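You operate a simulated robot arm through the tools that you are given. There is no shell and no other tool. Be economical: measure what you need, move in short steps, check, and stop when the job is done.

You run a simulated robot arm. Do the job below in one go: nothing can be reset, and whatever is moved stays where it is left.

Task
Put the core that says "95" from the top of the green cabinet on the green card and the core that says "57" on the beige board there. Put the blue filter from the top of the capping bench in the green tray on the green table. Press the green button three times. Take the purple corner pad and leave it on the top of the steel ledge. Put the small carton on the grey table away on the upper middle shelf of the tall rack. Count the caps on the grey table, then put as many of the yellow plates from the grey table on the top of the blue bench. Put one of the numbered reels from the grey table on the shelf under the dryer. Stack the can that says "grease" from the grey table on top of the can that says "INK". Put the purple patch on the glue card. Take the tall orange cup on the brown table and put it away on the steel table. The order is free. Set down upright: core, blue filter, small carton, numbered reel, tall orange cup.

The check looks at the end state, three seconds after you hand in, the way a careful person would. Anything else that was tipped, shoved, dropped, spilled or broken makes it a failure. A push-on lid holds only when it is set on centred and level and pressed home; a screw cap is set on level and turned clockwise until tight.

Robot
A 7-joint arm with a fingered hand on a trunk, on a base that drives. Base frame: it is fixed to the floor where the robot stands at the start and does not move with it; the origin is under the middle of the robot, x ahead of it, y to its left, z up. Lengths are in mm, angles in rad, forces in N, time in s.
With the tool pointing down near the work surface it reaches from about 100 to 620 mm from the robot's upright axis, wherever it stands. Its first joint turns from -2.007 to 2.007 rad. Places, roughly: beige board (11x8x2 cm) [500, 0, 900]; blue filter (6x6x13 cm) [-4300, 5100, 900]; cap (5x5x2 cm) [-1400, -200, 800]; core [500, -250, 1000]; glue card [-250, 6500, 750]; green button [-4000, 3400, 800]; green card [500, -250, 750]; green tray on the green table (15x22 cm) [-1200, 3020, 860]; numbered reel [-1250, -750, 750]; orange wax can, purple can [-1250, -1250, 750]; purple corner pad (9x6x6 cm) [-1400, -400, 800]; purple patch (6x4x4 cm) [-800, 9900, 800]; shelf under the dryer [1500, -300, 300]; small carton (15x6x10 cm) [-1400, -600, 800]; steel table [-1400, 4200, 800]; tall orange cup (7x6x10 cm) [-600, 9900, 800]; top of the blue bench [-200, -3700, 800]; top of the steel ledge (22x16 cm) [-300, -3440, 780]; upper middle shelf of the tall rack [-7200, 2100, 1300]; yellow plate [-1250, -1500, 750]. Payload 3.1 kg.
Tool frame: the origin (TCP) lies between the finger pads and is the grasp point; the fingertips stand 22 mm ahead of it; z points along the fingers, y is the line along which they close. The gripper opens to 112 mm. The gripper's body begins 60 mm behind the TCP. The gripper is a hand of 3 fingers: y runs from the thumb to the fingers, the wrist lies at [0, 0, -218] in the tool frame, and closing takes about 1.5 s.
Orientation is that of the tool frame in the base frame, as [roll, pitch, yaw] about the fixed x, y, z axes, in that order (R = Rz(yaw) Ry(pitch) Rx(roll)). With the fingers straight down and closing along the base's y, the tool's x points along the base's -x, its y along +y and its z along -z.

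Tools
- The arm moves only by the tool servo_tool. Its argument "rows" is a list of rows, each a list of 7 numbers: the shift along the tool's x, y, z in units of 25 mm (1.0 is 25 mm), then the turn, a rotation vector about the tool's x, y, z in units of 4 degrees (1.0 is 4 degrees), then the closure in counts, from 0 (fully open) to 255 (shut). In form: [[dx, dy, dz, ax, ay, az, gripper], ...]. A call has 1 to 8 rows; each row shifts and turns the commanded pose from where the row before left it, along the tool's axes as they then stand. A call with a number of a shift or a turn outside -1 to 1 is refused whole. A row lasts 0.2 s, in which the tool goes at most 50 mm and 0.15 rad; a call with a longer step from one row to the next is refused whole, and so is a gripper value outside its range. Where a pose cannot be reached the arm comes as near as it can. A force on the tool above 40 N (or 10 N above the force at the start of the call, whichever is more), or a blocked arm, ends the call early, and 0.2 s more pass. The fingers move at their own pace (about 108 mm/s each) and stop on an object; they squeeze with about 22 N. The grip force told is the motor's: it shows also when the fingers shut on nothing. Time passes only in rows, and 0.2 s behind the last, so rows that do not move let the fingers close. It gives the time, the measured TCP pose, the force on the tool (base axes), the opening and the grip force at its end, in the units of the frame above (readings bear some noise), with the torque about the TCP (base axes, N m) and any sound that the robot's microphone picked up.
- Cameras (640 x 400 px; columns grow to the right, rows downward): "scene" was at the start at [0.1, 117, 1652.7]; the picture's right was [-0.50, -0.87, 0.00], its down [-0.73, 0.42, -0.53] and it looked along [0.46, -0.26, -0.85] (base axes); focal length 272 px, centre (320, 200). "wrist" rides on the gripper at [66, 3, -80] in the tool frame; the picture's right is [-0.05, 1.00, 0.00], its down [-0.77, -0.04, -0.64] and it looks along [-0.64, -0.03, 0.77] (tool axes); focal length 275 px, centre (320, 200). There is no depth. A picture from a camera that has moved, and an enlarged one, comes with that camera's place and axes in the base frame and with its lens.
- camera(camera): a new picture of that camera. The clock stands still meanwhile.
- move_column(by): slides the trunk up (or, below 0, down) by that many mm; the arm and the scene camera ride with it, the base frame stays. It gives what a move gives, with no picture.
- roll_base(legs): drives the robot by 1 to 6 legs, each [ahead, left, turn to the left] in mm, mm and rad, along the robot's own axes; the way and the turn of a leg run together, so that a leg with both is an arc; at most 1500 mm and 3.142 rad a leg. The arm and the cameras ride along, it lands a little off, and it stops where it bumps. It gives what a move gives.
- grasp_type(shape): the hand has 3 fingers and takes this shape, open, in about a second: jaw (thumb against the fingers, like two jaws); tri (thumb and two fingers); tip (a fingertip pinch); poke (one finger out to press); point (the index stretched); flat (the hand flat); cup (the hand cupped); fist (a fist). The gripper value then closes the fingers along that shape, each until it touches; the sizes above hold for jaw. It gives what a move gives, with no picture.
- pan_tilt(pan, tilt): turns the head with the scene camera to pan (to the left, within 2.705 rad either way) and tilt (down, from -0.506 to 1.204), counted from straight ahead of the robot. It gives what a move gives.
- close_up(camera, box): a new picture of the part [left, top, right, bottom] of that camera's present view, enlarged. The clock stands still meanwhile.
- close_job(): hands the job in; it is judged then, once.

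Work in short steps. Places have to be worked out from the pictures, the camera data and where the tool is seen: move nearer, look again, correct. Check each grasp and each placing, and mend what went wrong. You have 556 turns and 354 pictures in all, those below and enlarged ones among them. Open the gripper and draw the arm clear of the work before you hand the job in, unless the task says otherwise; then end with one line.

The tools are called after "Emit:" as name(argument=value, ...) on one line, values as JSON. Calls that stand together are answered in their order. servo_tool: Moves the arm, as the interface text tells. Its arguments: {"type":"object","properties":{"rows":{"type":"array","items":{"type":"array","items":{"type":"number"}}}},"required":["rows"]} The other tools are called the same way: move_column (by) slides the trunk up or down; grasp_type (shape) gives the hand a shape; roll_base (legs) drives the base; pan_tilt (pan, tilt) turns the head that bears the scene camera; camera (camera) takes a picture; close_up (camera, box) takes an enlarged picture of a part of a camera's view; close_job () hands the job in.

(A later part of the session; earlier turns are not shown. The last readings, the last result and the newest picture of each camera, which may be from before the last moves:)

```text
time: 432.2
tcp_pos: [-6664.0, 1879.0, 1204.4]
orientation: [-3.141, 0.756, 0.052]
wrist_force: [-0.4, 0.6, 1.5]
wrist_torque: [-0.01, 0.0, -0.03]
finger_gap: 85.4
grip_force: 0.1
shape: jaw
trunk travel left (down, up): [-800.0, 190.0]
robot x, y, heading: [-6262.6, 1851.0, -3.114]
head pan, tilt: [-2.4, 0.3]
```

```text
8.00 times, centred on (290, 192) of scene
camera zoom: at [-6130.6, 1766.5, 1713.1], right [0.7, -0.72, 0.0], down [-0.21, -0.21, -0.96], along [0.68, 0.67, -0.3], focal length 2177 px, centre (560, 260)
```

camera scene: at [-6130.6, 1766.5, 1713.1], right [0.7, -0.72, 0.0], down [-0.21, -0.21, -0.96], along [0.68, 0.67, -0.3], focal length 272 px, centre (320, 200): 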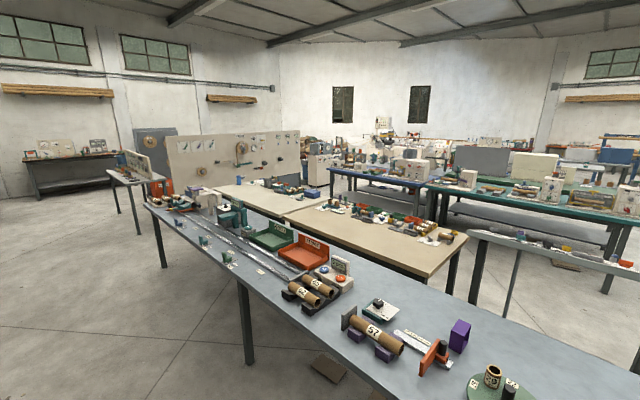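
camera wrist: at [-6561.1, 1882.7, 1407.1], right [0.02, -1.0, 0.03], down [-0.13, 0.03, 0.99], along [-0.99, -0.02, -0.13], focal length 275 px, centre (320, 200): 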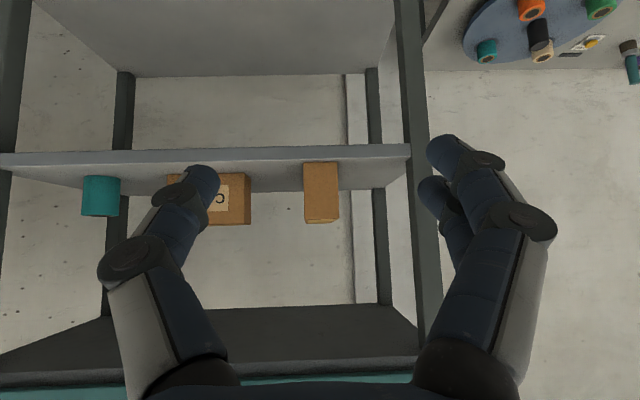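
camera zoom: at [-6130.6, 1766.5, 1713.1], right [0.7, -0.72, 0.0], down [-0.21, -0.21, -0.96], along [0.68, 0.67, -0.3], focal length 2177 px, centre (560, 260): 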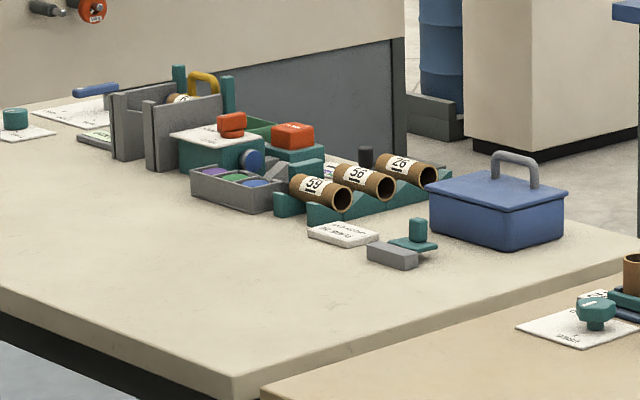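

The green button is the "GOOD" button (next to red REWORK and a counter) at about [-4011,3380], near the table's +x side. I drive back along the aisle and up the lane at x≈-3250, staying faced to −x.

Emit:
roll_base(legs=[[0, 0, -0.028], [0, 1380, 0], [-1500, 0, 0], [-1480, 0, 0]])

Emit:
pan_tilt(pan=-1.57, tilt=0.35)

Emit:
camera(camera="scene")

```text
time: 453.5
tcp_pos: [-3678.5, 515.9, 1204.7]
orientation: [3.14, 0.756, 0.031]
wrist_force: [-0.1, -1.0, 0.2]
wrist_torque: [-0.01, 0.01, -0.03]
finger_gap: 85.4
grip_force: 0.0
shape: jaw
trunk travel left (down, up): [-800.0, 190.0]
robot x, y, heading: [-3275.3, 483.5, -3.129]
head pan, tilt: [-2.4, 0.3]
```

```text
time: 454.7
tcp_pos: [-3677.2, 516.7, 1204.7]
orientation: [3.141, 0.754, 0.032]
wrist_force: [-0.1, 0.3, -0.3]
wrist_torque: [0.0, 0.02, 0.0]
finger_gap: 85.5
grip_force: 0.0
shape: jaw
trunk travel left (down, up): [-800.0, 190.0]
robot x, y, heading: [-3274.8, 482.4, -3.13]
head pan, tilt: [-1.571, 0.351]
```

```text
200 pictures are left
camera scene: at [-3216.1, 421.2, 1708.4], right [1.0, 0.01, 0.0], down [0.0, -0.34, -0.94], along [-0.01, 0.94, -0.34], focal length 272 px, centre (320, 200)
```

scene: 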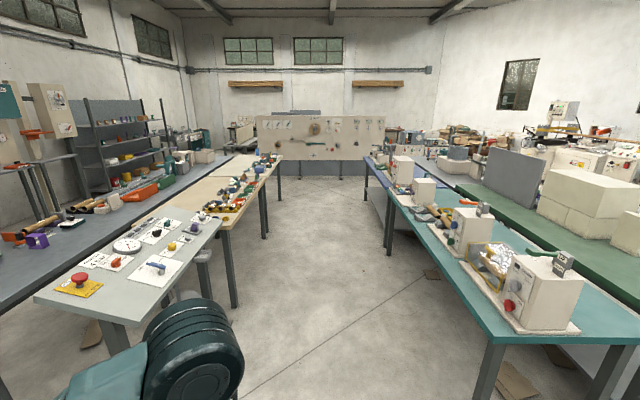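

Aisle is clear (x −3950…−2450). Sidestep north to y≈3380.

Emit:
roll_base(legs=[[0, -1450, 0], [0, -1450, 0]])

Emit:
pan_tilt(pan=0.0, tilt=0.75)

Emit:
camera(camera="scene")

```text
time: 468.7
tcp_pos: [-3719.1, 3417.0, 1204.2]
orientation: [-3.141, 0.755, 0.032]
wrist_force: [-0.1, 0.6, -0.1]
wrist_torque: [-0.01, -0.01, 0.0]
finger_gap: 85.1
grip_force: 0.1
shape: jaw
trunk travel left (down, up): [-800.0, 190.0]
robot x, y, heading: [-3317.9, 3384.5, -3.131]
head pan, tilt: [-1.571, 0.351]
```

```text
time: 470.3
tcp_pos: [-3719.7, 3418.3, 1203.9]
orientation: [-3.141, 0.755, 0.033]
wrist_force: [-0.2, -0.8, 0.3]
wrist_torque: [0.0, -0.03, 0.02]
finger_gap: 85.3
grip_force: 0.0
shape: jaw
trunk travel left (down, up): [-800.0, 190.0]
robot x, y, heading: [-3319.7, 3383.5, -3.132]
head pan, tilt: [0.0, 0.75]
```

```text
199 pictures are left
camera scene: at [-3340.4, 3229.6, 1672.8], right [-0.01, 1.0, 0.0], down [0.68, 0.01, -0.73], along [-0.73, -0.01, -0.68], focal length 272 px, centre (320, 200)
```

scene: 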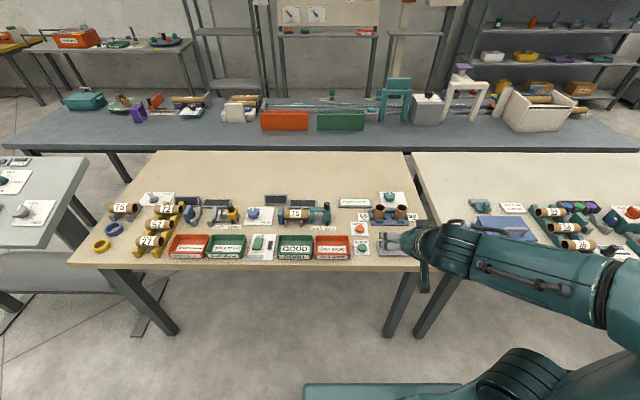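

Emit:
close_up(camera="scene", box=[320, 190, 440, 265])

Emit:
close_up(camera="scene", box=[230, 180, 350, 265])

```text
5.33 times, centred on (380, 228) of scene
camera zoom: at [-3340.4, 3229.6, 1672.8], right [-0.01, 1.0, 0.0], down [0.68, 0.01, -0.73], along [-0.73, -0.01, -0.68], focal length 1452 px, centre (0, 53)
```

zoom: 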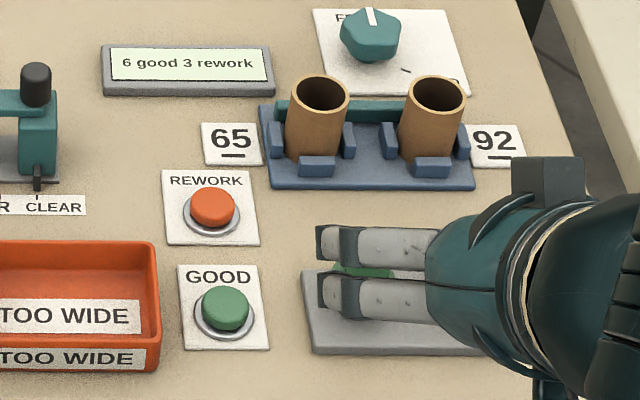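

```text
4.71 times, centred on (290, 222) of scene
camera zoom: at [-3340.4, 3229.6, 1672.8], right [-0.01, 1.0, 0.0], down [0.68, 0.01, -0.73], along [-0.73, -0.01, -0.68], focal length 1281 px, centre (461, 94)
```

zoom: 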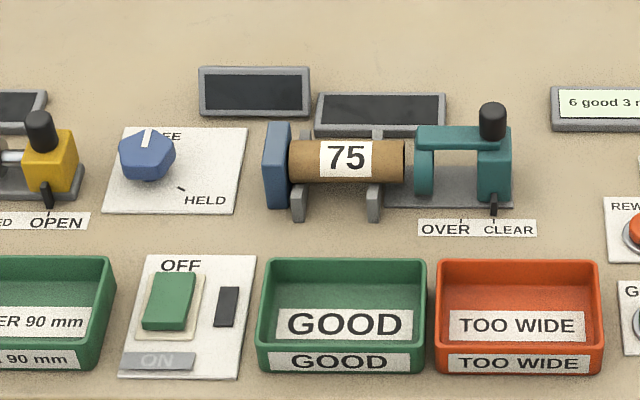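

The GOOD button is at about [-3976,3382]; counter reads "6 good 3 rework". I set the tool vertical, drive 150 ahead, and take the poke shape.

Emit:
servo_tool(rows=[[0, 0, 0, 0, 1, 0, 0], [0, 0, 0, 0, 1, 0, 0], [0, 0, 0, 0, 1, 0, 0], [0, 0, 0, 0, 1, 0, 0], [0, 0, 0, 0, 1, 0, 0], [0, 0, 0, 0, 1, 0, 0], [0, 0, 0, 0, 1, 0, 0], [0, 0, 0, 0, 1, 0, 0]])

Emit:
servo_tool(rows=[[0, 0, 0, 0, 1, 0, 0], [0, 0, 0, 0, 1, 0, 0], [0, 0, 0, 0, 0.8, 0.5, 0], [0, 0, 0, 0, 0, 0, 0]])

Emit:
roll_base(legs=[[150, 0, -0.01]])

Emit:
grasp_type(shape="poke")

Emit:
camera(camera="wrist")

```text
time: 472.1
tcp_pos: [-3719.7, 3417.0, 1204.4]
orientation: [3.141, 0.191, 0.033]
wrist_force: [0.0, 0.0, -0.3]
wrist_torque: [0.0, -0.02, -0.04]
finger_gap: 112.0
grip_force: 0.0
shape: jaw
trunk travel left (down, up): [-800.0, 190.0]
robot x, y, heading: [-3324.4, 3382.2, -3.13]
head pan, tilt: [0.0, 0.75]
```

```text
time: 473.1
tcp_pos: [-3719.1, 3418.7, 1203.7]
orientation: [3.141, -0.001, -0.003]
wrist_force: [0.0, -0.4, 1.2]
wrist_torque: [0.03, 0.01, 0.03]
finger_gap: 111.8
grip_force: 0.1
shape: jaw
trunk travel left (down, up): [-800.0, 190.0]
robot x, y, heading: [-3320.4, 3381.3, -3.132]
head pan, tilt: [0.0, 0.75]
```

```text
time: 474.5
tcp_pos: [-3872.4, 3421.0, 1204.3]
orientation: [3.141, 0.001, -0.01]
wrist_force: [-0.4, -0.3, -0.9]
wrist_torque: [0.01, -0.01, 0.0]
finger_gap: 111.8
grip_force: 0.0
shape: jaw
trunk travel left (down, up): [-800.0, 190.0]
robot x, y, heading: [-3473.7, 3385.0, -3.137]
head pan, tilt: [0.0, 0.75]
```

```text
time: 475.4
tcp_pos: [-3872.9, 3419.9, 1205.2]
orientation: [-3.14, -0.001, -0.012]
wrist_force: [-0.6, 0.1, -0.2]
wrist_torque: [0.0, -0.01, -0.01]
finger_gap: 0.0
grip_force: 0.0
shape: poke
trunk travel left (down, up): [-800.0, 190.0]
robot x, y, heading: [-3469.6, 3384.8, -3.139]
head pan, tilt: [0.0, 0.75]
```

```text
196 pictures are left
camera wrist: at [-3806.2, 3417.4, 1284.5], right [-0.06, -1.0, 0.0], down [-0.77, 0.04, 0.64], along [-0.63, 0.04, -0.77], focal length 275 px, centre (320, 200)
```

wrist: 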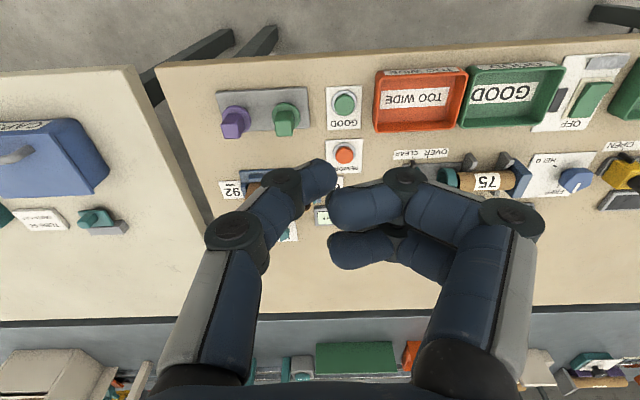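

Emit:
close_up(camera="wrist", box=[200, 120, 440, 280])

Emit:
close_up(camera="scene", box=[320, 200, 520, 330])

```text
2.50 times, centred on (320, 200) of wrist
camera zoom: at [-3806.2, 3417.4, 1284.5], right [-0.06, -1.0, 0.0], down [-0.77, 0.04, 0.64], along [-0.63, 0.04, -0.77], focal length 688 px, centre (320, 200)
```

zoom: 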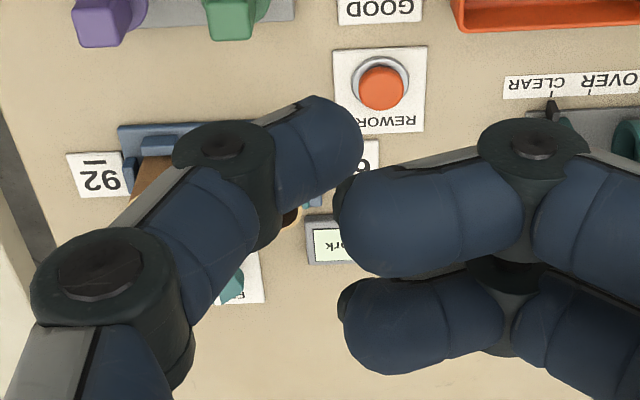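

```text
3.08 times, centred on (420, 265) of scene
camera zoom: at [-3494.0, 3228.7, 1672.8], right [0.0, 1.0, 0.0], down [0.68, 0.0, -0.73], along [-0.73, 0.0, -0.68], focal length 837 px, centre (12, 0)
```

zoom: 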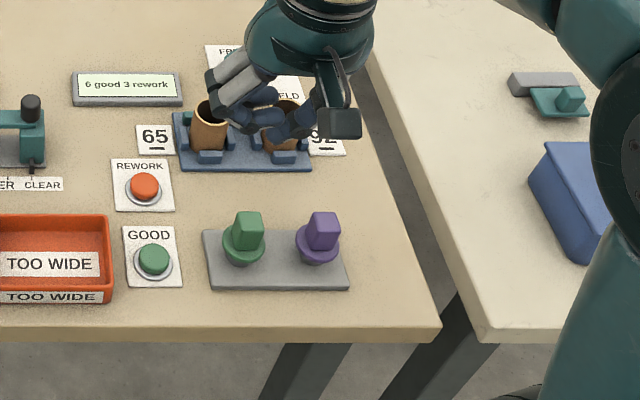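

The thumb points down at the TCP, with the other fingers curled to tool +y. To keep the curled fingers off the tray and REWORK, I turn the tool +90° so they sit over the free table edge.

Emit:
servo_tool(rows=[[0, 0, 0, 0, 0, -1, 0], [0, 0, 0, 0, 0, -1, 0], [0, 0, 0, 0, 0, -1, 0], [0, 0, 0, 0, 0, -1, 0], [0, 0, 0, 0, 0, -1, 0], [0, 0, 0, 0, 0, -1, 0], [0, 0, 0, 0, 0, -1, 0], [0, 0, 0, 0, 0, -1, 0]])

Emit:
servo_tool(rows=[[0, 0, 0, 0, 0, -1, 0], [0, 0, 0, 0, 0, -1, 0], [0, 0, 0, 0, 0, -1, 0], [0, 0, 0, 0, 0, -1, 0], [0, 0, 0, 0, 0, -1, 0], [0, 0, 0, 0, 0, -1, 0], [0, 0, 0, 0, 0, -1, 0], [0, 0, 0, 0, 0, -1, 0]])

Emit:
servo_tool(rows=[[0, 0, 1, 0, 0, -1, 0], [0, 0, 1, 0, 0, -1, 0], [0, 0, 1, 0, 0, -1, 0], [0, 0, 1, 0, 0, -1, 0], [0, 0, 1, 0, 0, -1, 0], [0, 0, 1, 0, 0, -1, 0], [0, 0, 1, 0, 0, -0.6, 0], [0, 0, 0, 0, 0, 0, 0]])

Emit:
servo_tool(rows=[[-0.34, -1, 0, 0, 0, 0, 0], [-0.34, -1, 0, 0, 0, 0, 0], [-0.34, -1, 0, 0, 0, 0, 0], [-0.34, -1, 0, 0, 0, 0, 0], [0, 0, 0, 0, 0, 0, 0]])

Emit:
camera(camera="wrist")

Emit:
close_up(camera="scene", box=[320, 160, 520, 290])

```text
time: 477.2
tcp_pos: [-3871.9, 3420.2, 1204.8]
orientation: [-3.141, -0.001, 0.551]
wrist_force: [0.0, 0.2, -0.6]
wrist_torque: [0.01, 0.01, 0.01]
finger_gap: 0.1
grip_force: 0.1
shape: poke
trunk travel left (down, up): [-800.0, 190.0]
robot x, y, heading: [-3472.2, 3383.3, -3.139]
head pan, tilt: [0.0, 0.75]
```

```text
time: 479.0
tcp_pos: [-3872.8, 3421.2, 1203.1]
orientation: [-3.141, 0.001, 1.107]
wrist_force: [0.2, 0.8, 1.0]
wrist_torque: [-0.01, 0.02, -0.02]
finger_gap: 0.0
grip_force: 0.1
shape: poke
trunk travel left (down, up): [-800.0, 190.0]
robot x, y, heading: [-3471.1, 3381.5, -3.135]
head pan, tilt: [0.0, 0.75]
```

```text
time: 480.8
tcp_pos: [-3871.2, 3420.7, 1030.2]
orientation: [-3.141, 0.0, 1.568]
wrist_force: [0.4, -0.4, -0.3]
wrist_torque: [0.0, -0.01, 0.0]
finger_gap: 0.0
grip_force: 0.0
shape: poke
trunk travel left (down, up): [-800.0, 190.0]
robot x, y, heading: [-3469.7, 3381.8, -3.137]
head pan, tilt: [0.0, 0.75]
```

```text
time: 482.0
tcp_pos: [-3971.5, 3386.7, 1029.0]
orientation: [3.141, 0.001, 1.569]
wrist_force: [0.7, -0.7, 0.0]
wrist_torque: [0.0, 0.02, 0.03]
finger_gap: 0.1
grip_force: 0.0
shape: poke
trunk travel left (down, up): [-800.0, 190.0]
robot x, y, heading: [-3470.8, 3380.0, -3.139]
head pan, tilt: [0.0, 0.75]
```

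```text
193 pictures are left
camera wrist: at [-3967.2, 3453.7, 1109.2], right [1.0, -0.05, 0.0], down [-0.04, -0.77, 0.64], along [-0.03, -0.64, -0.77], focal length 275 px, centre (320, 200)
```

wrist: 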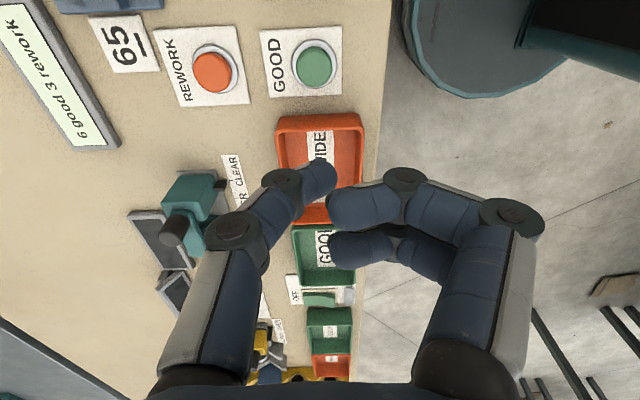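

```text
3.08 times, centred on (420, 225) of scene
camera zoom: at [-3493.6, 3229.2, 1672.8], right [0.0, 1.0, 0.0], down [0.68, 0.0, -0.73], along [-0.73, 0.0, -0.68], focal length 837 px, centre (12, 123)
```

zoom: 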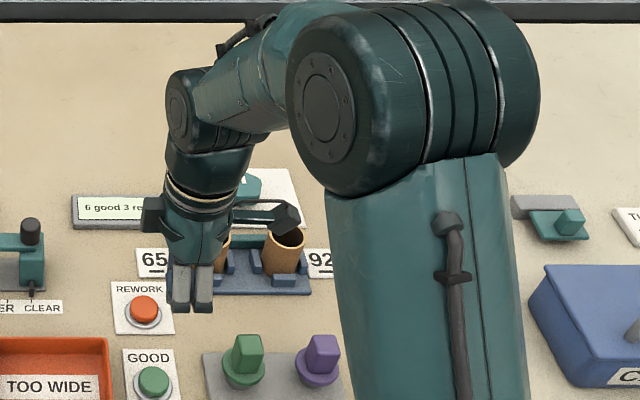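

Aligned over the button. Descend to z≈885, then look.

Emit:
servo_tool(rows=[[0, -0.08, 1, 0, 0, 0, 0], [0, 0, 1, 0, 0, 0, 0], [0, 0, 1, 0, 0, 0, 0], [0, 0, 1, 0, 0, 0, 0], [0, 0, 1, 0, 0, 0, 0], [0, 0, 0.7, 0, 0, 0, 0], [0, 0, 0, 0, 0, 0, 0]])

Emit:
camera(camera="wrist")

Emit:
close_up(camera="scene", box=[320, 190, 420, 270])

```text
time: 483.6
tcp_pos: [-3973.8, 3385.8, 885.6]
orientation: [3.141, 0.0, 1.569]
wrist_force: [-0.1, 0.1, 0.1]
wrist_torque: [-0.01, 0.06, -0.01]
finger_gap: 0.0
grip_force: 0.0
shape: poke
trunk travel left (down, up): [-800.0, 190.0]
robot x, y, heading: [-3477.2, 3380.4, -3.137]
head pan, tilt: [0.0, 0.75]
```

```text
191 pictures are left
camera wrist: at [-3971.1, 3452.8, 966.3], right [1.0, -0.05, 0.0], down [-0.04, -0.77, 0.64], along [-0.03, -0.64, -0.77], focal length 275 px, centre (320, 200)
```

wrist: 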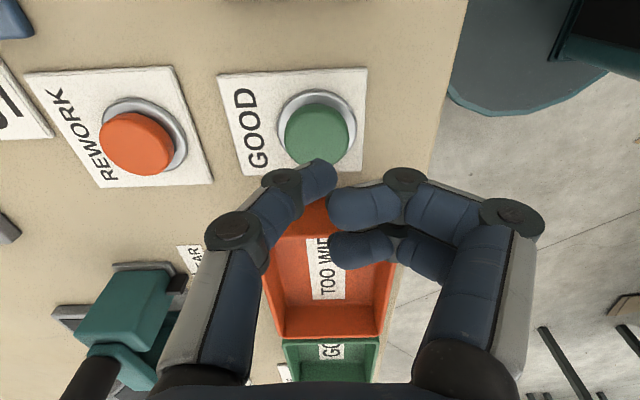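

```text
5.00 times, centred on (370, 230) of scene
camera zoom: at [-3494.3, 3228.8, 1672.8], right [0.0, 1.0, 0.0], down [0.68, 0.0, -0.73], along [-0.73, 0.0, -0.68], focal length 1361 px, centre (70, 50)
```

zoom: 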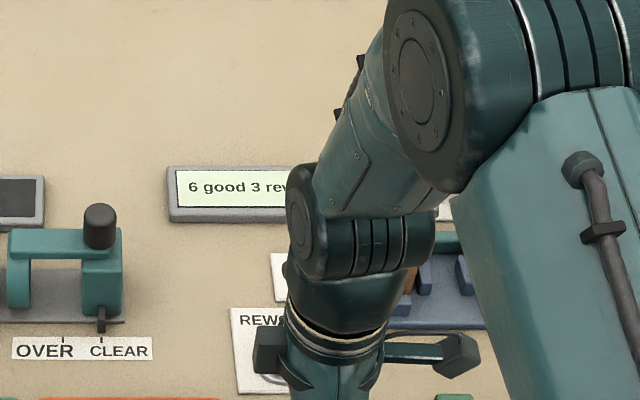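

Tip needs ~5 mm toward +y. Then descend slowly until force shows.

Emit:
servo_tool(rows=[[0.22, 0, 0.2, 0, 0, 0, 0], [0, 0, 0.2, 0, 0, 0, 0], [0, 0, 0.15, 0, 0, 0, 0], [0, 0, 0, 0, 0, 0, 0]])

Emit:
camera(camera="wrist")

```text
time: 484.6
tcp_pos: [-3974.0, 3391.2, 874.0]
orientation: [3.141, 0.001, 1.567]
wrist_force: [-1.0, 0.5, 0.5]
wrist_torque: [-0.02, -0.02, -0.01]
finger_gap: 0.0
grip_force: 0.1
shape: poke
trunk travel left (down, up): [-800.0, 190.0]
robot x, y, heading: [-3467.6, 3382.0, -3.14]
head pan, tilt: [0.0, 0.75]
```

```text
189 pictures are left
camera wrist: at [-3970.7, 3459.3, 953.3], right [1.0, -0.05, 0.0], down [-0.04, -0.77, 0.64], along [-0.03, -0.64, -0.77], focal length 275 px, centre (320, 200)
```

wrist: 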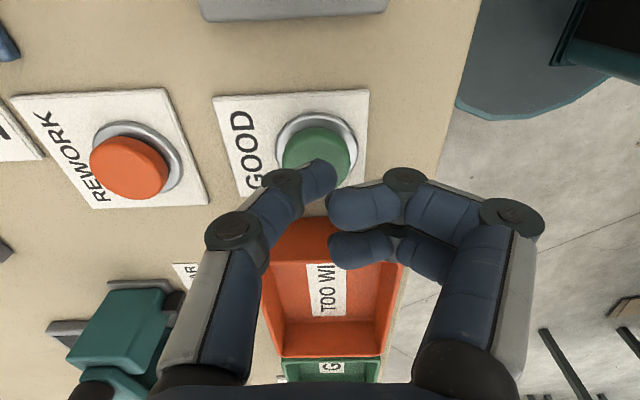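

Emit:
servo_tool(rows=[[0, 0, 0.16, 0, 0, 0, 0], [0, 0, 0.16, 0, 0, 0, 0], [0, 0, 0.16, 0, 0, 0, 0], [0, 0, 0, 0, 0, 0, 0]])

Emit:
camera(camera="wrist")

```text
time: 485.6
tcp_pos: [-3975.0, 3391.1, 860.1]
orientation: [3.141, -0.002, 1.568]
wrist_force: [-0.6, 0.4, 3.2]
wrist_torque: [0.02, 0.03, -0.01]
finger_gap: 0.0
grip_force: 0.0
shape: poke
trunk travel left (down, up): [-800.0, 190.0]
robot x, y, heading: [-3470.8, 3387.5, -3.138]
head pan, tilt: [0.0, 0.75]
heard: click
```

```text
188 pictures are left
camera wrist: at [-3971.7, 3458.9, 941.1], right [1.0, -0.05, 0.0], down [-0.04, -0.77, 0.64], along [-0.03, -0.64, -0.77], focal length 275 px, centre (320, 200)
```

wrist: 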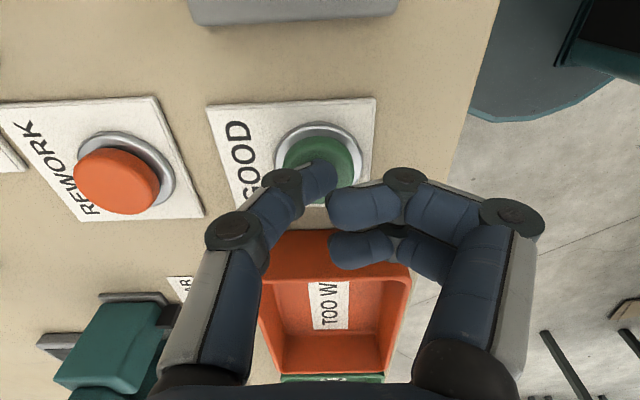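

A click: one press. I rise 20 mm and check the counter.

Emit:
servo_tool(rows=[[0, 0, -0.4, 0, 0, 0, 0], [0, 0, -0.4, 0, 0, 0, 0], [0, 0, 0, 0, 0, 0, 0]])

Emit:
close_up(camera="scene", box=[320, 190, 420, 270])

```text
time: 486.4
tcp_pos: [-3974.1, 3392.1, 881.0]
orientation: [3.14, 0.001, 1.566]
wrist_force: [-0.1, 0.4, -0.5]
wrist_torque: [0.0, 0.04, 0.01]
finger_gap: 0.0
grip_force: 0.0
shape: poke
trunk travel left (down, up): [-800.0, 190.0]
robot x, y, heading: [-3474.7, 3384.3, -3.139]
head pan, tilt: [0.0, 0.75]
```

```text
5.00 times, centred on (370, 230) of scene
camera zoom: at [-3494.7, 3228.6, 1672.7], right [0.0, 1.0, 0.0], down [0.68, 0.0, -0.73], along [-0.73, 0.0, -0.68], focal length 1361 px, centre (70, 50)
```

zoom: 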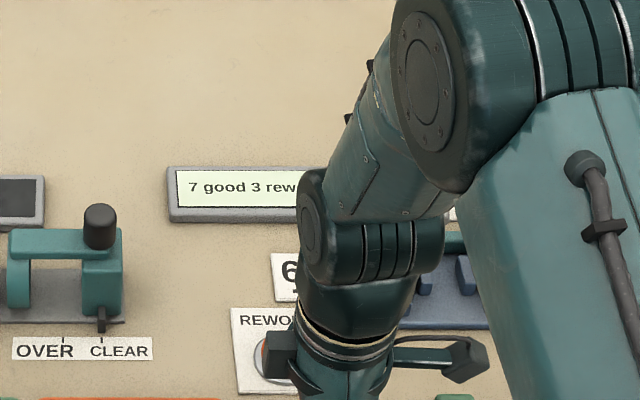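

Counter: 7 good. Second press: down 20 mm, pause, up.

Emit:
servo_tool(rows=[[0, 0, 0.4, 0, 0, 0, 0], [0, 0, 0.25, 0, 0, 0, 0], [0, 0, 0.18, 0, 0, 0, 0], [0, 0, 0, 0, 0, 0, 0], [0, 0, -0.4, 0, 0, 0, 0], [0, 0, -0.43, 0, 0, 0, 0], [0, 0, 0, 0, 0, 0, 0]])

Emit:
close_up(camera="scene", box=[320, 190, 420, 270])

```text
time: 488.0
tcp_pos: [-3974.9, 3392.0, 881.1]
orientation: [3.141, -0.001, 1.568]
wrist_force: [0.3, 0.0, -0.3]
wrist_torque: [0.02, 0.02, 0.0]
finger_gap: 0.2
grip_force: 0.0
shape: poke
trunk travel left (down, up): [-800.0, 190.0]
robot x, y, heading: [-3473.8, 3384.9, -3.141]
head pan, tilt: [0.0, 0.75]
heard: click
```

```text
5.00 times, centred on (370, 230) of scene
camera zoom: at [-3494.8, 3228.6, 1672.7], right [0.0, 1.0, 0.0], down [0.68, 0.0, -0.73], along [-0.73, 0.0, -0.68], focal length 1361 px, centre (70, 50)
```

zoom: 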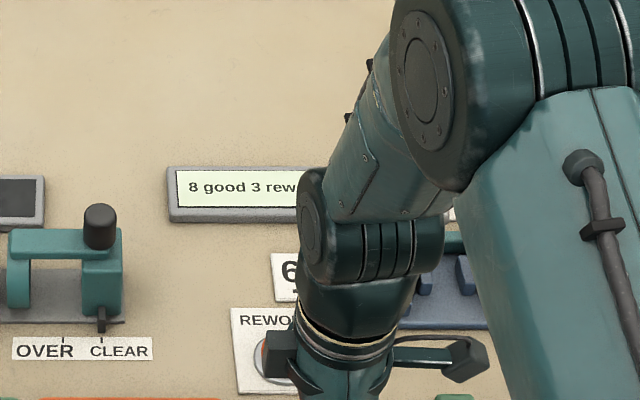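

Eight. Third press, then rise well clear.

Emit:
servo_tool(rows=[[0, 0, 0.4, 0, 0, 0, 0], [0, 0, 0.25, 0, 0, 0, 0], [0, 0, 0.18, 0, 0, 0, 0], [0, 0, 0, 0, 0, 0, 0], [0, 0, -0.4, 0, 0, 0, 0], [0, 0, -0.43, 0, 0, 0, 0], [0, 0, -1, 0, 0, 0, 0], [0, 0, -1, 0, 0, 0, 0]])

Emit:
close_up(camera="scene", box=[320, 190, 420, 270])

```text
time: 489.8
tcp_pos: [-3974.8, 3390.6, 932.0]
orientation: [-3.141, 0.0, 1.569]
wrist_force: [-0.2, -0.3, 0.0]
wrist_torque: [0.02, -0.02, -0.02]
finger_gap: 0.0
grip_force: 0.0
shape: poke
trunk travel left (down, up): [-800.0, 190.0]
robot x, y, heading: [-3471.9, 3383.0, -3.142]
head pan, tilt: [0.0, 0.75]
heard: click
```

```text
5.00 times, centred on (370, 230) of scene
camera zoom: at [-3493.8, 3228.8, 1672.7], right [0.0, 1.0, 0.0], down [0.68, 0.0, -0.73], along [-0.73, 0.0, -0.68], focal length 1361 px, centre (70, 50)
```

zoom: 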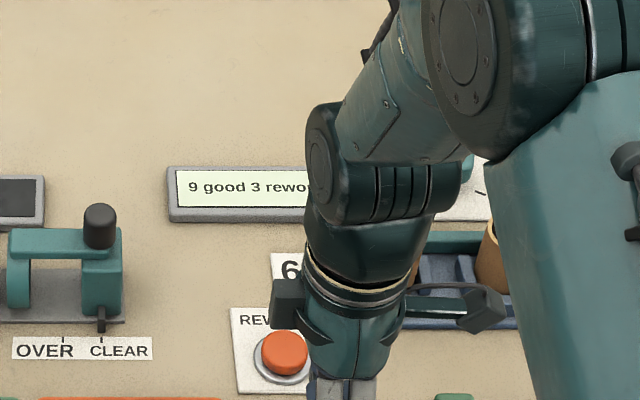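

Nine good: three presses. I rise, retract, turn the tool back and take the jaw shape.

Emit:
servo_tool(rows=[[0, 0, -1, 0, 0, 0, 0], [0, 0, -1, 0, 0, 0, 0], [0, 0, -1, 0, 0, 0, 0], [0, 0, -1, 0, 0, 0, 0], [0, 0, -1, 0, 0, 0, 0], [0, 0, -1, 0, 0, 0, 0], [0, 1, 0, 0, 0, 1, 0], [0, 0.9, 0, 0, 0, 1, 0]])

Emit:
servo_tool(rows=[[0, 0.8, 0, 0, 0, 1, 0], [0, 0.8, 0, 0, 0, 1, 0], [0, 0, 0, 0, 0, 1, 0], [0, 0, 0, 0, 0, 1, 0], [0, 0, 0, 0, 0, 1, 0], [0, 0, 0, 0, 0, 1, 0], [0, 0, 0, 0, 0, 1, 0], [0, 0, 0, 0, 0, 1, 0]])

Emit:
servo_tool(rows=[[0, 0, 0, 0, 0, 1, 0], [0, 0, 0, 0, 0, 1, 0], [0, 0, 0, 0, 0, 1, 0], [0, 0, 0, 0, 0, 1, 0], [0, 0, 0, 0, 0, 1, 0], [0, 0, 0, 0, 0, 1, 0], [0, 0, 0, 0, 0, 1, 0], [0, 0, 0, 0, 0, 1, 0]])

Emit:
servo_tool(rows=[[0, 0, 0, 0, 0, 1, 0], [0, 0, 0, 0, 0, 1, 0], [0, 0, 0, 0, 0, 1, 0], [0, 0, 0, 0, 0, 1, 0], [0, 0, 0, 0, 0, 0.5, 0]])

Emit:
grasp_type(shape="jaw")

Emit:
pan_tilt(pan=-1.0, tilt=0.35)

Emit:
camera(camera="scene")

```text
time: 491.6
tcp_pos: [-3926.0, 3389.6, 1083.0]
orientation: [3.141, 0.002, 1.427]
wrist_force: [-0.3, 0.4, -0.5]
wrist_torque: [0.0, -0.04, 0.0]
finger_gap: 0.3
grip_force: 0.0
shape: poke
trunk travel left (down, up): [-800.0, 190.0]
robot x, y, heading: [-3469.3, 3382.4, -3.134]
head pan, tilt: [0.0, 0.75]
```

```text
time: 493.4
tcp_pos: [-3888.2, 3382.9, 1081.5]
orientation: [-3.141, 0.0, 0.869]
wrist_force: [-0.2, -0.7, 0.2]
wrist_torque: [0.02, 0.01, 0.01]
finger_gap: 0.0
grip_force: 0.1
shape: poke
trunk travel left (down, up): [-800.0, 190.0]
robot x, y, heading: [-3474.0, 3384.7, -3.139]
head pan, tilt: [0.0, 0.75]
```

```text
time: 495.2
tcp_pos: [-3887.8, 3383.4, 1081.6]
orientation: [3.141, -0.001, 0.308]
wrist_force: [-0.1, -0.1, 0.4]
wrist_torque: [-0.01, -0.04, -0.01]
finger_gap: 0.0
grip_force: 0.1
shape: poke
trunk travel left (down, up): [-800.0, 190.0]
robot x, y, heading: [-3472.2, 3387.0, -3.141]
head pan, tilt: [0.0, 0.75]
```

```text
time: 496.4
tcp_pos: [-3887.5, 3382.3, 1080.9]
orientation: [3.141, -0.002, -0.005]
wrist_force: [-0.1, -0.3, 0.4]
wrist_torque: [0.01, 0.02, 0.02]
finger_gap: 0.1
grip_force: 0.1
shape: poke
trunk travel left (down, up): [-800.0, 190.0]
robot x, y, heading: [-3474.4, 3382.8, -3.138]
head pan, tilt: [0.0, 0.75]
```

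```text
time: 497.3
tcp_pos: [-3887.2, 3383.4, 1079.8]
orientation: [-3.14, 0.0, -0.003]
wrist_force: [0.8, 0.8, 0.5]
wrist_torque: [0.02, 0.0, -0.02]
finger_gap: 111.8
grip_force: 0.1
shape: jaw
trunk travel left (down, up): [-800.0, 190.0]
robot x, y, heading: [-3469.5, 3385.0, -3.144]
head pan, tilt: [0.0, 0.75]
```

```text
time: 498.6
tcp_pos: [-3889.4, 3382.2, 1079.9]
orientation: [3.141, 0.001, -0.004]
wrist_force: [0.6, -0.6, -0.3]
wrist_torque: [0.01, -0.01, 0.0]
finger_gap: 111.9
grip_force: 0.0
shape: jaw
trunk travel left (down, up): [-800.0, 190.0]
robot x, y, heading: [-3472.0, 3384.7, -3.14]
head pan, tilt: [-1.0, 0.351]
```

```text
184 pictures are left
camera scene: at [-3462.2, 3307.0, 1708.4], right [0.84, 0.54, 0.0], down [0.19, -0.29, -0.94], along [-0.51, 0.79, -0.34], focal length 272 px, centre (320, 200)
```

scene: 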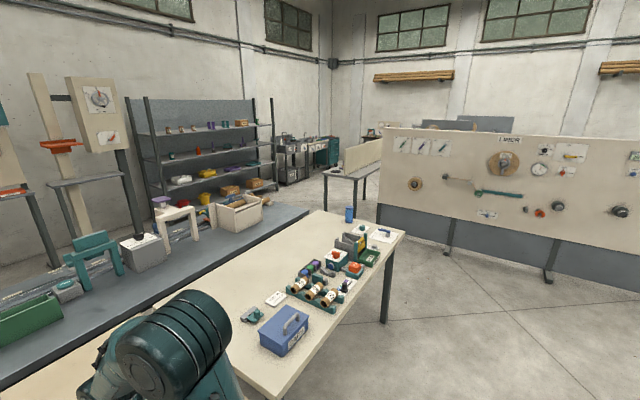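

The blue filter stands at the far end of the cream table, about [-4320,5070]. I enlarge that end.

Emit:
close_up(camera="scene", box=[290, 190, 430, 300])

```text
3.64 times, centred on (360, 245) of scene
camera zoom: at [-3462.2, 3307.0, 1708.4], right [0.84, 0.54, 0.0], down [0.19, -0.29, -0.94], along [-0.51, 0.79, -0.34], focal length 990 px, centre (174, 36)
```

zoom: 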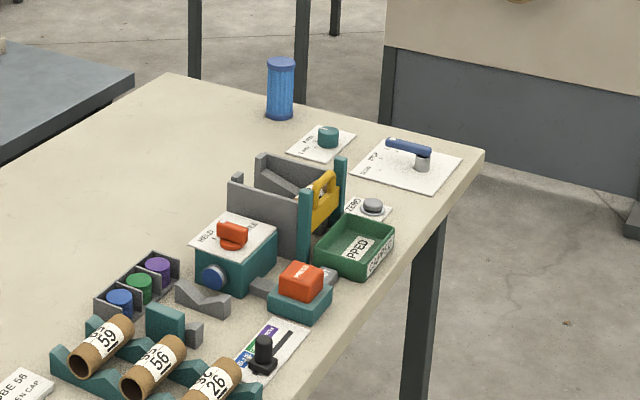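

Filter base at about [-4335,5088], 45 mm from the far edge. I drive round to the north end and face −y.

Emit:
roll_base(legs=[[0, -1120, 0], [0, -1120, 0], [0, 0, 1.57], [0, -800, 0]])

Emit:
pan_tilt(pan=0.0, tilt=0.8)

Emit:
camera(camera="scene")

Emit:
camera(camera="wrist")

```text
time: 517.4
tcp_pos: [-4267.6, 5207.0, 1082.3]
orientation: [3.141, 0.001, 1.588]
wrist_force: [-0.3, 0.3, 0.3]
wrist_torque: [0.04, 0.0, 0.01]
finger_gap: 111.6
grip_force: 0.0
shape: jaw
trunk travel left (down, up): [-800.0, 190.0]
robot x, y, heading: [-4278.0, 5622.5, -1.552]
head pan, tilt: [-1.0, 0.351]
```

```text
time: 518.6
tcp_pos: [-4267.2, 5207.4, 1079.7]
orientation: [-3.141, 0.0, 1.588]
wrist_force: [0.2, -0.5, -0.2]
wrist_torque: [0.02, 0.01, 0.0]
finger_gap: 112.0
grip_force: 0.0
shape: jaw
trunk travel left (down, up): [-800.0, 190.0]
robot x, y, heading: [-4274.8, 5618.8, -1.552]
head pan, tilt: [0.0, 0.799]
```

```text
182 pictures are left
camera scene: at [-4122.0, 5603.2, 1668.8], right [-1.0, -0.02, 0.0], down [-0.02, 0.72, -0.7], along [0.01, -0.7, -0.72], focal length 272 px, centre (320, 200)
```

scene: 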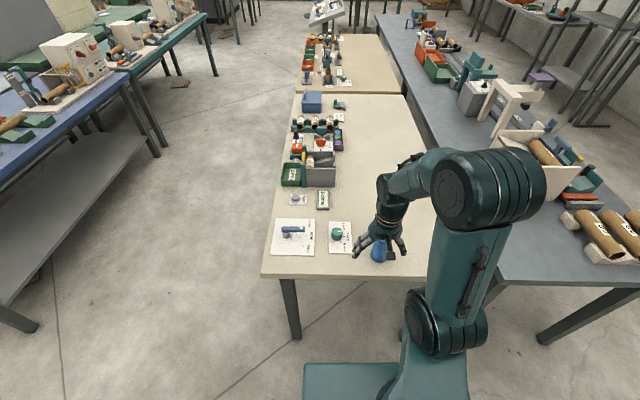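

```text
181 pictures are left
camera wrist: at [-4265.3, 5273.7, 1160.8], right [1.0, -0.03, 0.0], down [-0.02, -0.77, 0.64], along [-0.02, -0.64, -0.77], focal length 275 px, centre (320, 200)
```

wrist: 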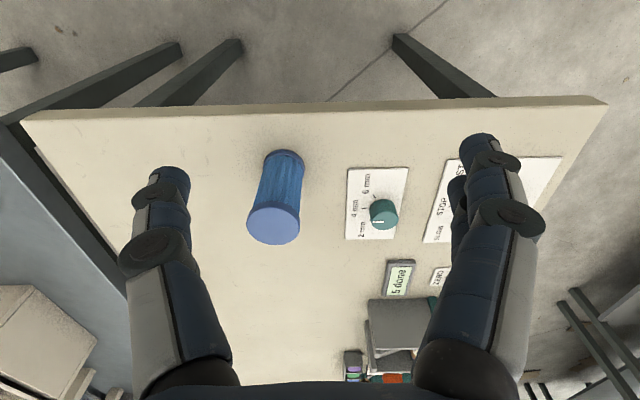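

Filter at about [-4324,5058], top ≈945. Move over it.

Emit:
servo_tool(rows=[[-1, -0.38, 0, 0, 0, 0, 0], [-1, -0.38, 0, 0, 0, 0, 0], [-1, -0.38, 0, 0, 0, 0, 0], [-1, -0.38, 0, 0, 0, 0, 0], [-1, -0.38, 0, 0, 0, 0, 0], [-0.96, -0.38, 0, 0, 0, 0, 0], [0, 0, 0, 0, 0, 0, 0]])

Emit:
camera(camera="wrist")

```text
time: 520.2
tcp_pos: [-4321.8, 5057.9, 1080.9]
orientation: [3.141, 0.0, 1.588]
wrist_force: [0.2, 0.2, -0.9]
wrist_torque: [-0.01, 0.01, 0.01]
finger_gap: 111.9
grip_force: 0.1
shape: jaw
trunk travel left (down, up): [-800.0, 190.0]
robot x, y, heading: [-4278.2, 5620.4, -1.554]
head pan, tilt: [0.0, 0.799]
```

```text
180 pictures are left
camera wrist: at [-4320.8, 5124.7, 1160.7], right [1.0, -0.03, 0.0], down [-0.02, -0.77, 0.64], along [-0.02, -0.64, -0.77], focal length 275 px, centre (320, 200)
```

wrist: 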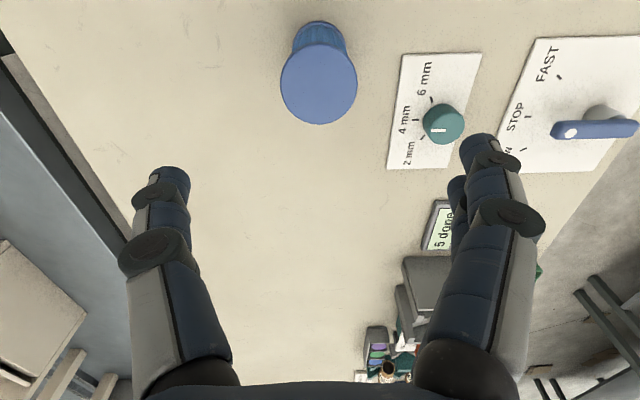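

Centred. Down to z≈910 and close.

Emit:
servo_tool(rows=[[0, 0, 1, 0, 0, 0, 0], [0, 0, 1, 0, 0, 0, 0], [0, 0, 1, 0, 0, 0, 0], [0, 0, 1, 0, 0, 0, 0], [0, 0, 1, 0, 0, 0, 0], [0, 0, 1, 0, 0, 0, 0], [0, 0, 0.8, 0, 0, 0, 0], [0, 0, 0, 0, 0, 0, 0]])

Emit:
servo_tool(rows=[[0, 0, 0, 0, 0, 0, 255], [0, 0, 0, 0, 0, 0, 255], [0, 0, 0, 0, 0, 0, 255], [0, 0, 0, 0, 0, 0, 255], [0, 0, 0, 0, 0, 0, 255], [0, 0, 0, 0, 0, 0, 255]])

Emit:
camera(camera="wrist")

```text
time: 522.0
tcp_pos: [-4321.5, 5056.1, 912.0]
orientation: [-3.141, 0.0, 1.588]
wrist_force: [0.2, 0.2, -0.4]
wrist_torque: [0.02, -0.02, 0.0]
finger_gap: 111.7
grip_force: 0.1
shape: jaw
trunk travel left (down, up): [-800.0, 190.0]
robot x, y, heading: [-4276.3, 5621.2, -1.551]
head pan, tilt: [0.0, 0.799]
```

```text
time: 523.4
tcp_pos: [-4322.5, 5056.9, 910.2]
orientation: [3.141, 0.0, 1.586]
wrist_force: [-0.2, -0.6, -0.9]
wrist_torque: [0.0, 0.02, 0.0]
finger_gap: 51.4
grip_force: 22.2
shape: jaw
trunk travel left (down, up): [-800.0, 190.0]
robot x, y, heading: [-4275.4, 5624.1, -1.546]
head pan, tilt: [0.0, 0.799]
```

```text
179 pictures are left
camera wrist: at [-4319.9, 5123.9, 991.7], right [1.0, -0.03, 0.0], down [-0.02, -0.77, 0.64], along [-0.02, -0.64, -0.77], focal length 275 px, centre (320, 200)
```

wrist: 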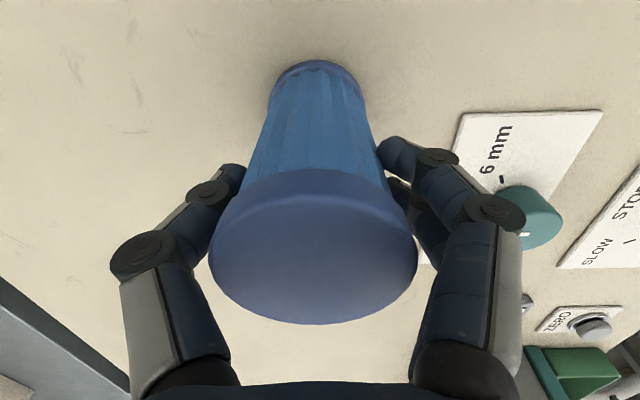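

Held. Lift, retract, and look east for the route to the green table.

Emit:
servo_tool(rows=[[0, 0, -1, 0, 0, 0, 255], [0, 0, -1, 0, 0, 0, 255], [0, 0, -1, 0, 0, 0, 255], [0, 0, -1, 0, 0, 0, 255], [0, 0, -1, 0, 0, 0, 255], [0, 0, -1, 0, 0, 0, 255], [1, 0, -1, 0, 0, 0, 255], [1, 0, -1, 0, 0, 0, 255]])

Emit:
servo_tool(rows=[[1, 0, 0, 0, 0, 0, 255], [1, 0, 0, 0, 0, 0, 255], [1, 0, 0, 0, 0, 0, 255], [1, 0, 0, 0, 0, 0, 255], [0, 0, 0, 0, 0, 0, 255]])

Emit:
pan_tilt(pan=1.2, tilt=0.25)

Emit:
camera(camera="scene")

Emit:
camera(camera="wrist")

```text
time: 525.2
tcp_pos: [-4322.2, 5110.1, 1110.8]
orientation: [3.141, 0.0, 1.588]
wrist_force: [0.2, -0.2, -1.1]
wrist_torque: [-0.05, -0.03, 0.0]
finger_gap: 51.0
grip_force: 21.7
shape: jaw
trunk travel left (down, up): [-800.0, 190.0]
robot x, y, heading: [-4274.5, 5620.1, -1.55]
head pan, tilt: [0.0, 0.799]
```

```text
time: 526.4
tcp_pos: [-4323.2, 5206.5, 1110.3]
orientation: [3.141, -0.001, 1.588]
wrist_force: [1.0, -0.2, -1.5]
wrist_torque: [0.02, -0.02, 0.02]
finger_gap: 51.2
grip_force: 21.9
shape: jaw
trunk travel left (down, up): [-800.0, 190.0]
robot x, y, heading: [-4279.4, 5622.6, -1.553]
head pan, tilt: [0.0, 0.799]
```

```text
time: 527.8
tcp_pos: [-4323.9, 5209.2, 1110.0]
orientation: [-3.141, 0.0, 1.588]
wrist_force: [0.3, 1.0, -1.4]
wrist_torque: [0.02, 0.0, 0.02]
finger_gap: 51.3
grip_force: 22.0
shape: jaw
trunk travel left (down, up): [-800.0, 190.0]
robot x, y, heading: [-4277.3, 5622.1, -1.548]
head pan, tilt: [1.201, 0.25]
```

```text
178 pictures are left
camera scene: at [-4036.0, 5651.6, 1717.8], right [-0.34, -0.94, 0.0], down [-0.23, 0.08, -0.97], along [0.91, -0.33, -0.25], focal length 272 px, centre (320, 200)
```

scene: 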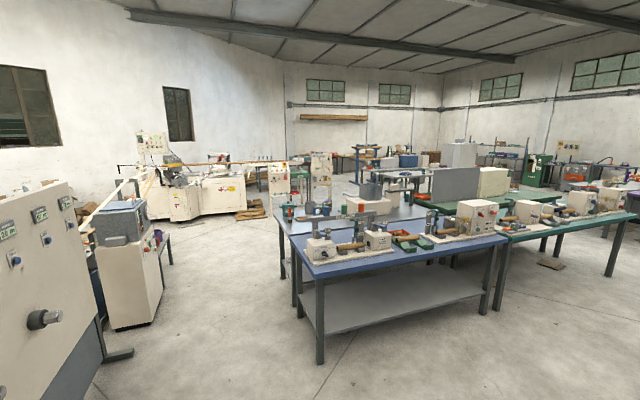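

```text
177 pictures are left
camera wrist: at [-4321.8, 5274.7, 1190.7], right [1.0, -0.03, 0.0], down [-0.02, -0.77, 0.64], along [-0.02, -0.64, -0.77], focal length 275 px, centre (320, 200)
```

wrist: 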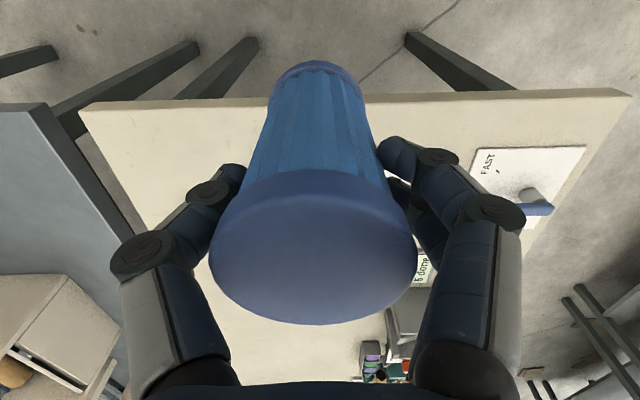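

The way east along y≈5700 is open. I drive there to x≈-700 and look south.

Emit:
roll_base(legs=[[-60, 0, -0.02], [0, 1200, 0], [0, 1200, 0], [0, 1150, 0]])

Emit:
pan_tilt(pan=0.0, tilt=0.4)

Emit:
camera(camera="scene")

```text
time: 545.8
tcp_pos: [-739.1, 5281.4, 1110.5]
orientation: [-3.142, -0.001, 1.59]
wrist_force: [0.3, 0.9, -1.8]
wrist_torque: [0.01, -0.01, 0.0]
finger_gap: 51.2
grip_force: 22.0
shape: jaw
trunk travel left (down, up): [-800.0, 190.0]
robot x, y, heading: [-695.2, 5693.4, -1.543]
head pan, tilt: [1.201, 0.25]
```

```text
time: 547.2
tcp_pos: [-739.7, 5281.0, 1110.4]
orientation: [3.141, -0.001, 1.589]
wrist_force: [0.6, -0.4, -1.1]
wrist_torque: [-0.02, 0.01, -0.03]
finger_gap: 51.3
grip_force: 22.3
shape: jaw
trunk travel left (down, up): [-800.0, 190.0]
robot x, y, heading: [-684.9, 5693.9, -1.55]
head pan, tilt: [0.0, 0.4]
```

```text
176 pictures are left
camera scene: at [-538.1, 5664.3, 1703.9], right [-1.0, -0.02, 0.0], down [-0.01, 0.39, -0.92], along [0.02, -0.92, -0.39], focal length 272 px, centre (320, 200)
```

scene: 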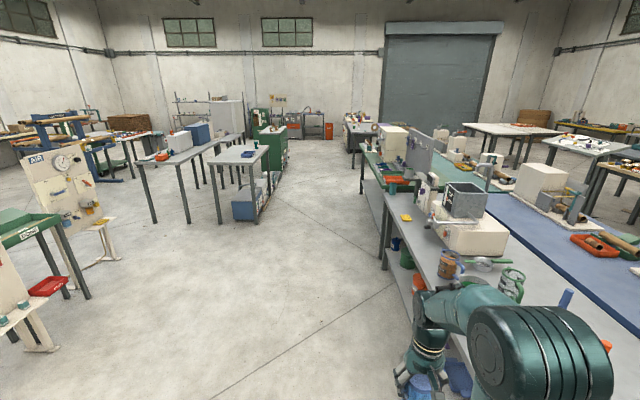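

The aisle x>-1000 is free. I drive south to about [-480,3250] and look at the green table.

Emit:
roll_base(legs=[[1400, 100, -0.02], [1030, 60, 0]])

Emit:
pan_tilt(pan=-1.2, tilt=0.5)

Emit:
camera(camera="scene")

```text
time: 559.2
tcp_pos: [-590.5, 2841.4, 1110.0]
orientation: [-3.141, 0.001, 1.556]
wrist_force: [1.3, -0.3, -1.6]
wrist_torque: [0.0, -0.02, 0.04]
finger_gap: 51.1
grip_force: 22.2
shape: jaw
trunk travel left (down, up): [-800.0, 190.0]
robot x, y, heading: [-529.4, 3256.7, -1.579]
head pan, tilt: [0.0, 0.4]
```

```text
time: 560.6
tcp_pos: [-590.9, 2841.1, 1110.4]
orientation: [3.141, 0.0, 1.556]
wrist_force: [-0.2, -0.3, -1.5]
wrist_torque: [-0.01, 0.0, -0.02]
finger_gap: 51.2
grip_force: 21.9
shape: jaw
trunk travel left (down, up): [-800.0, 190.0]
robot x, y, heading: [-530.9, 3254.9, -1.585]
head pan, tilt: [-1.201, 0.499]
```

```text
175 pictures are left
camera scene: at [-461.4, 3278.6, 1694.7], right [-0.35, 0.94, 0.0], down [0.45, 0.17, -0.88], along [-0.82, -0.31, -0.48], focal length 272 px, centre (320, 200)
```

scene: 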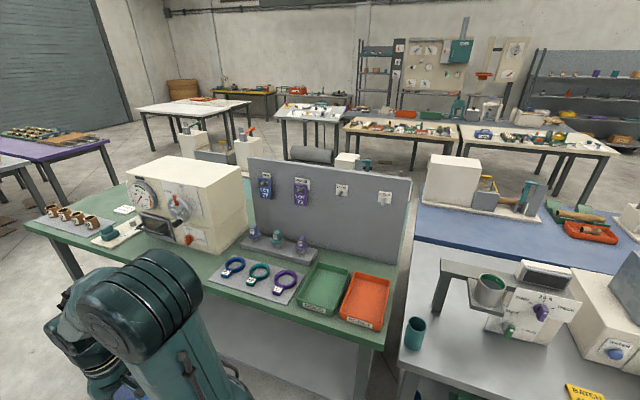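

Emit:
close_up(camera="scene", box=[220, 210, 440, 360])

```text
2.67 times, centred on (330, 285) of scene
camera zoom: at [-461.4, 3278.6, 1694.7], right [-0.35, 0.94, 0.0], down [0.45, 0.17, -0.88], along [-0.82, -0.31, -0.48], focal length 726 px, centre (293, -27)
```

zoom: 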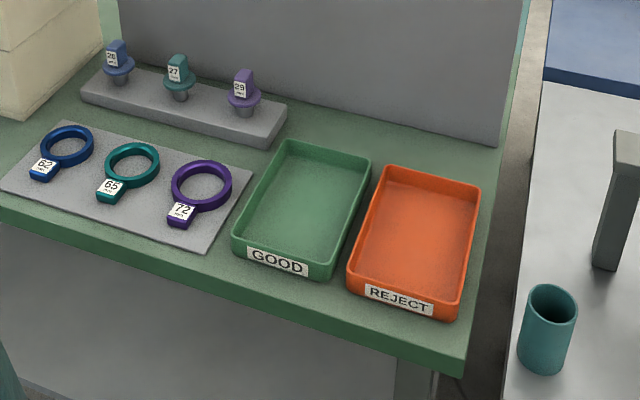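

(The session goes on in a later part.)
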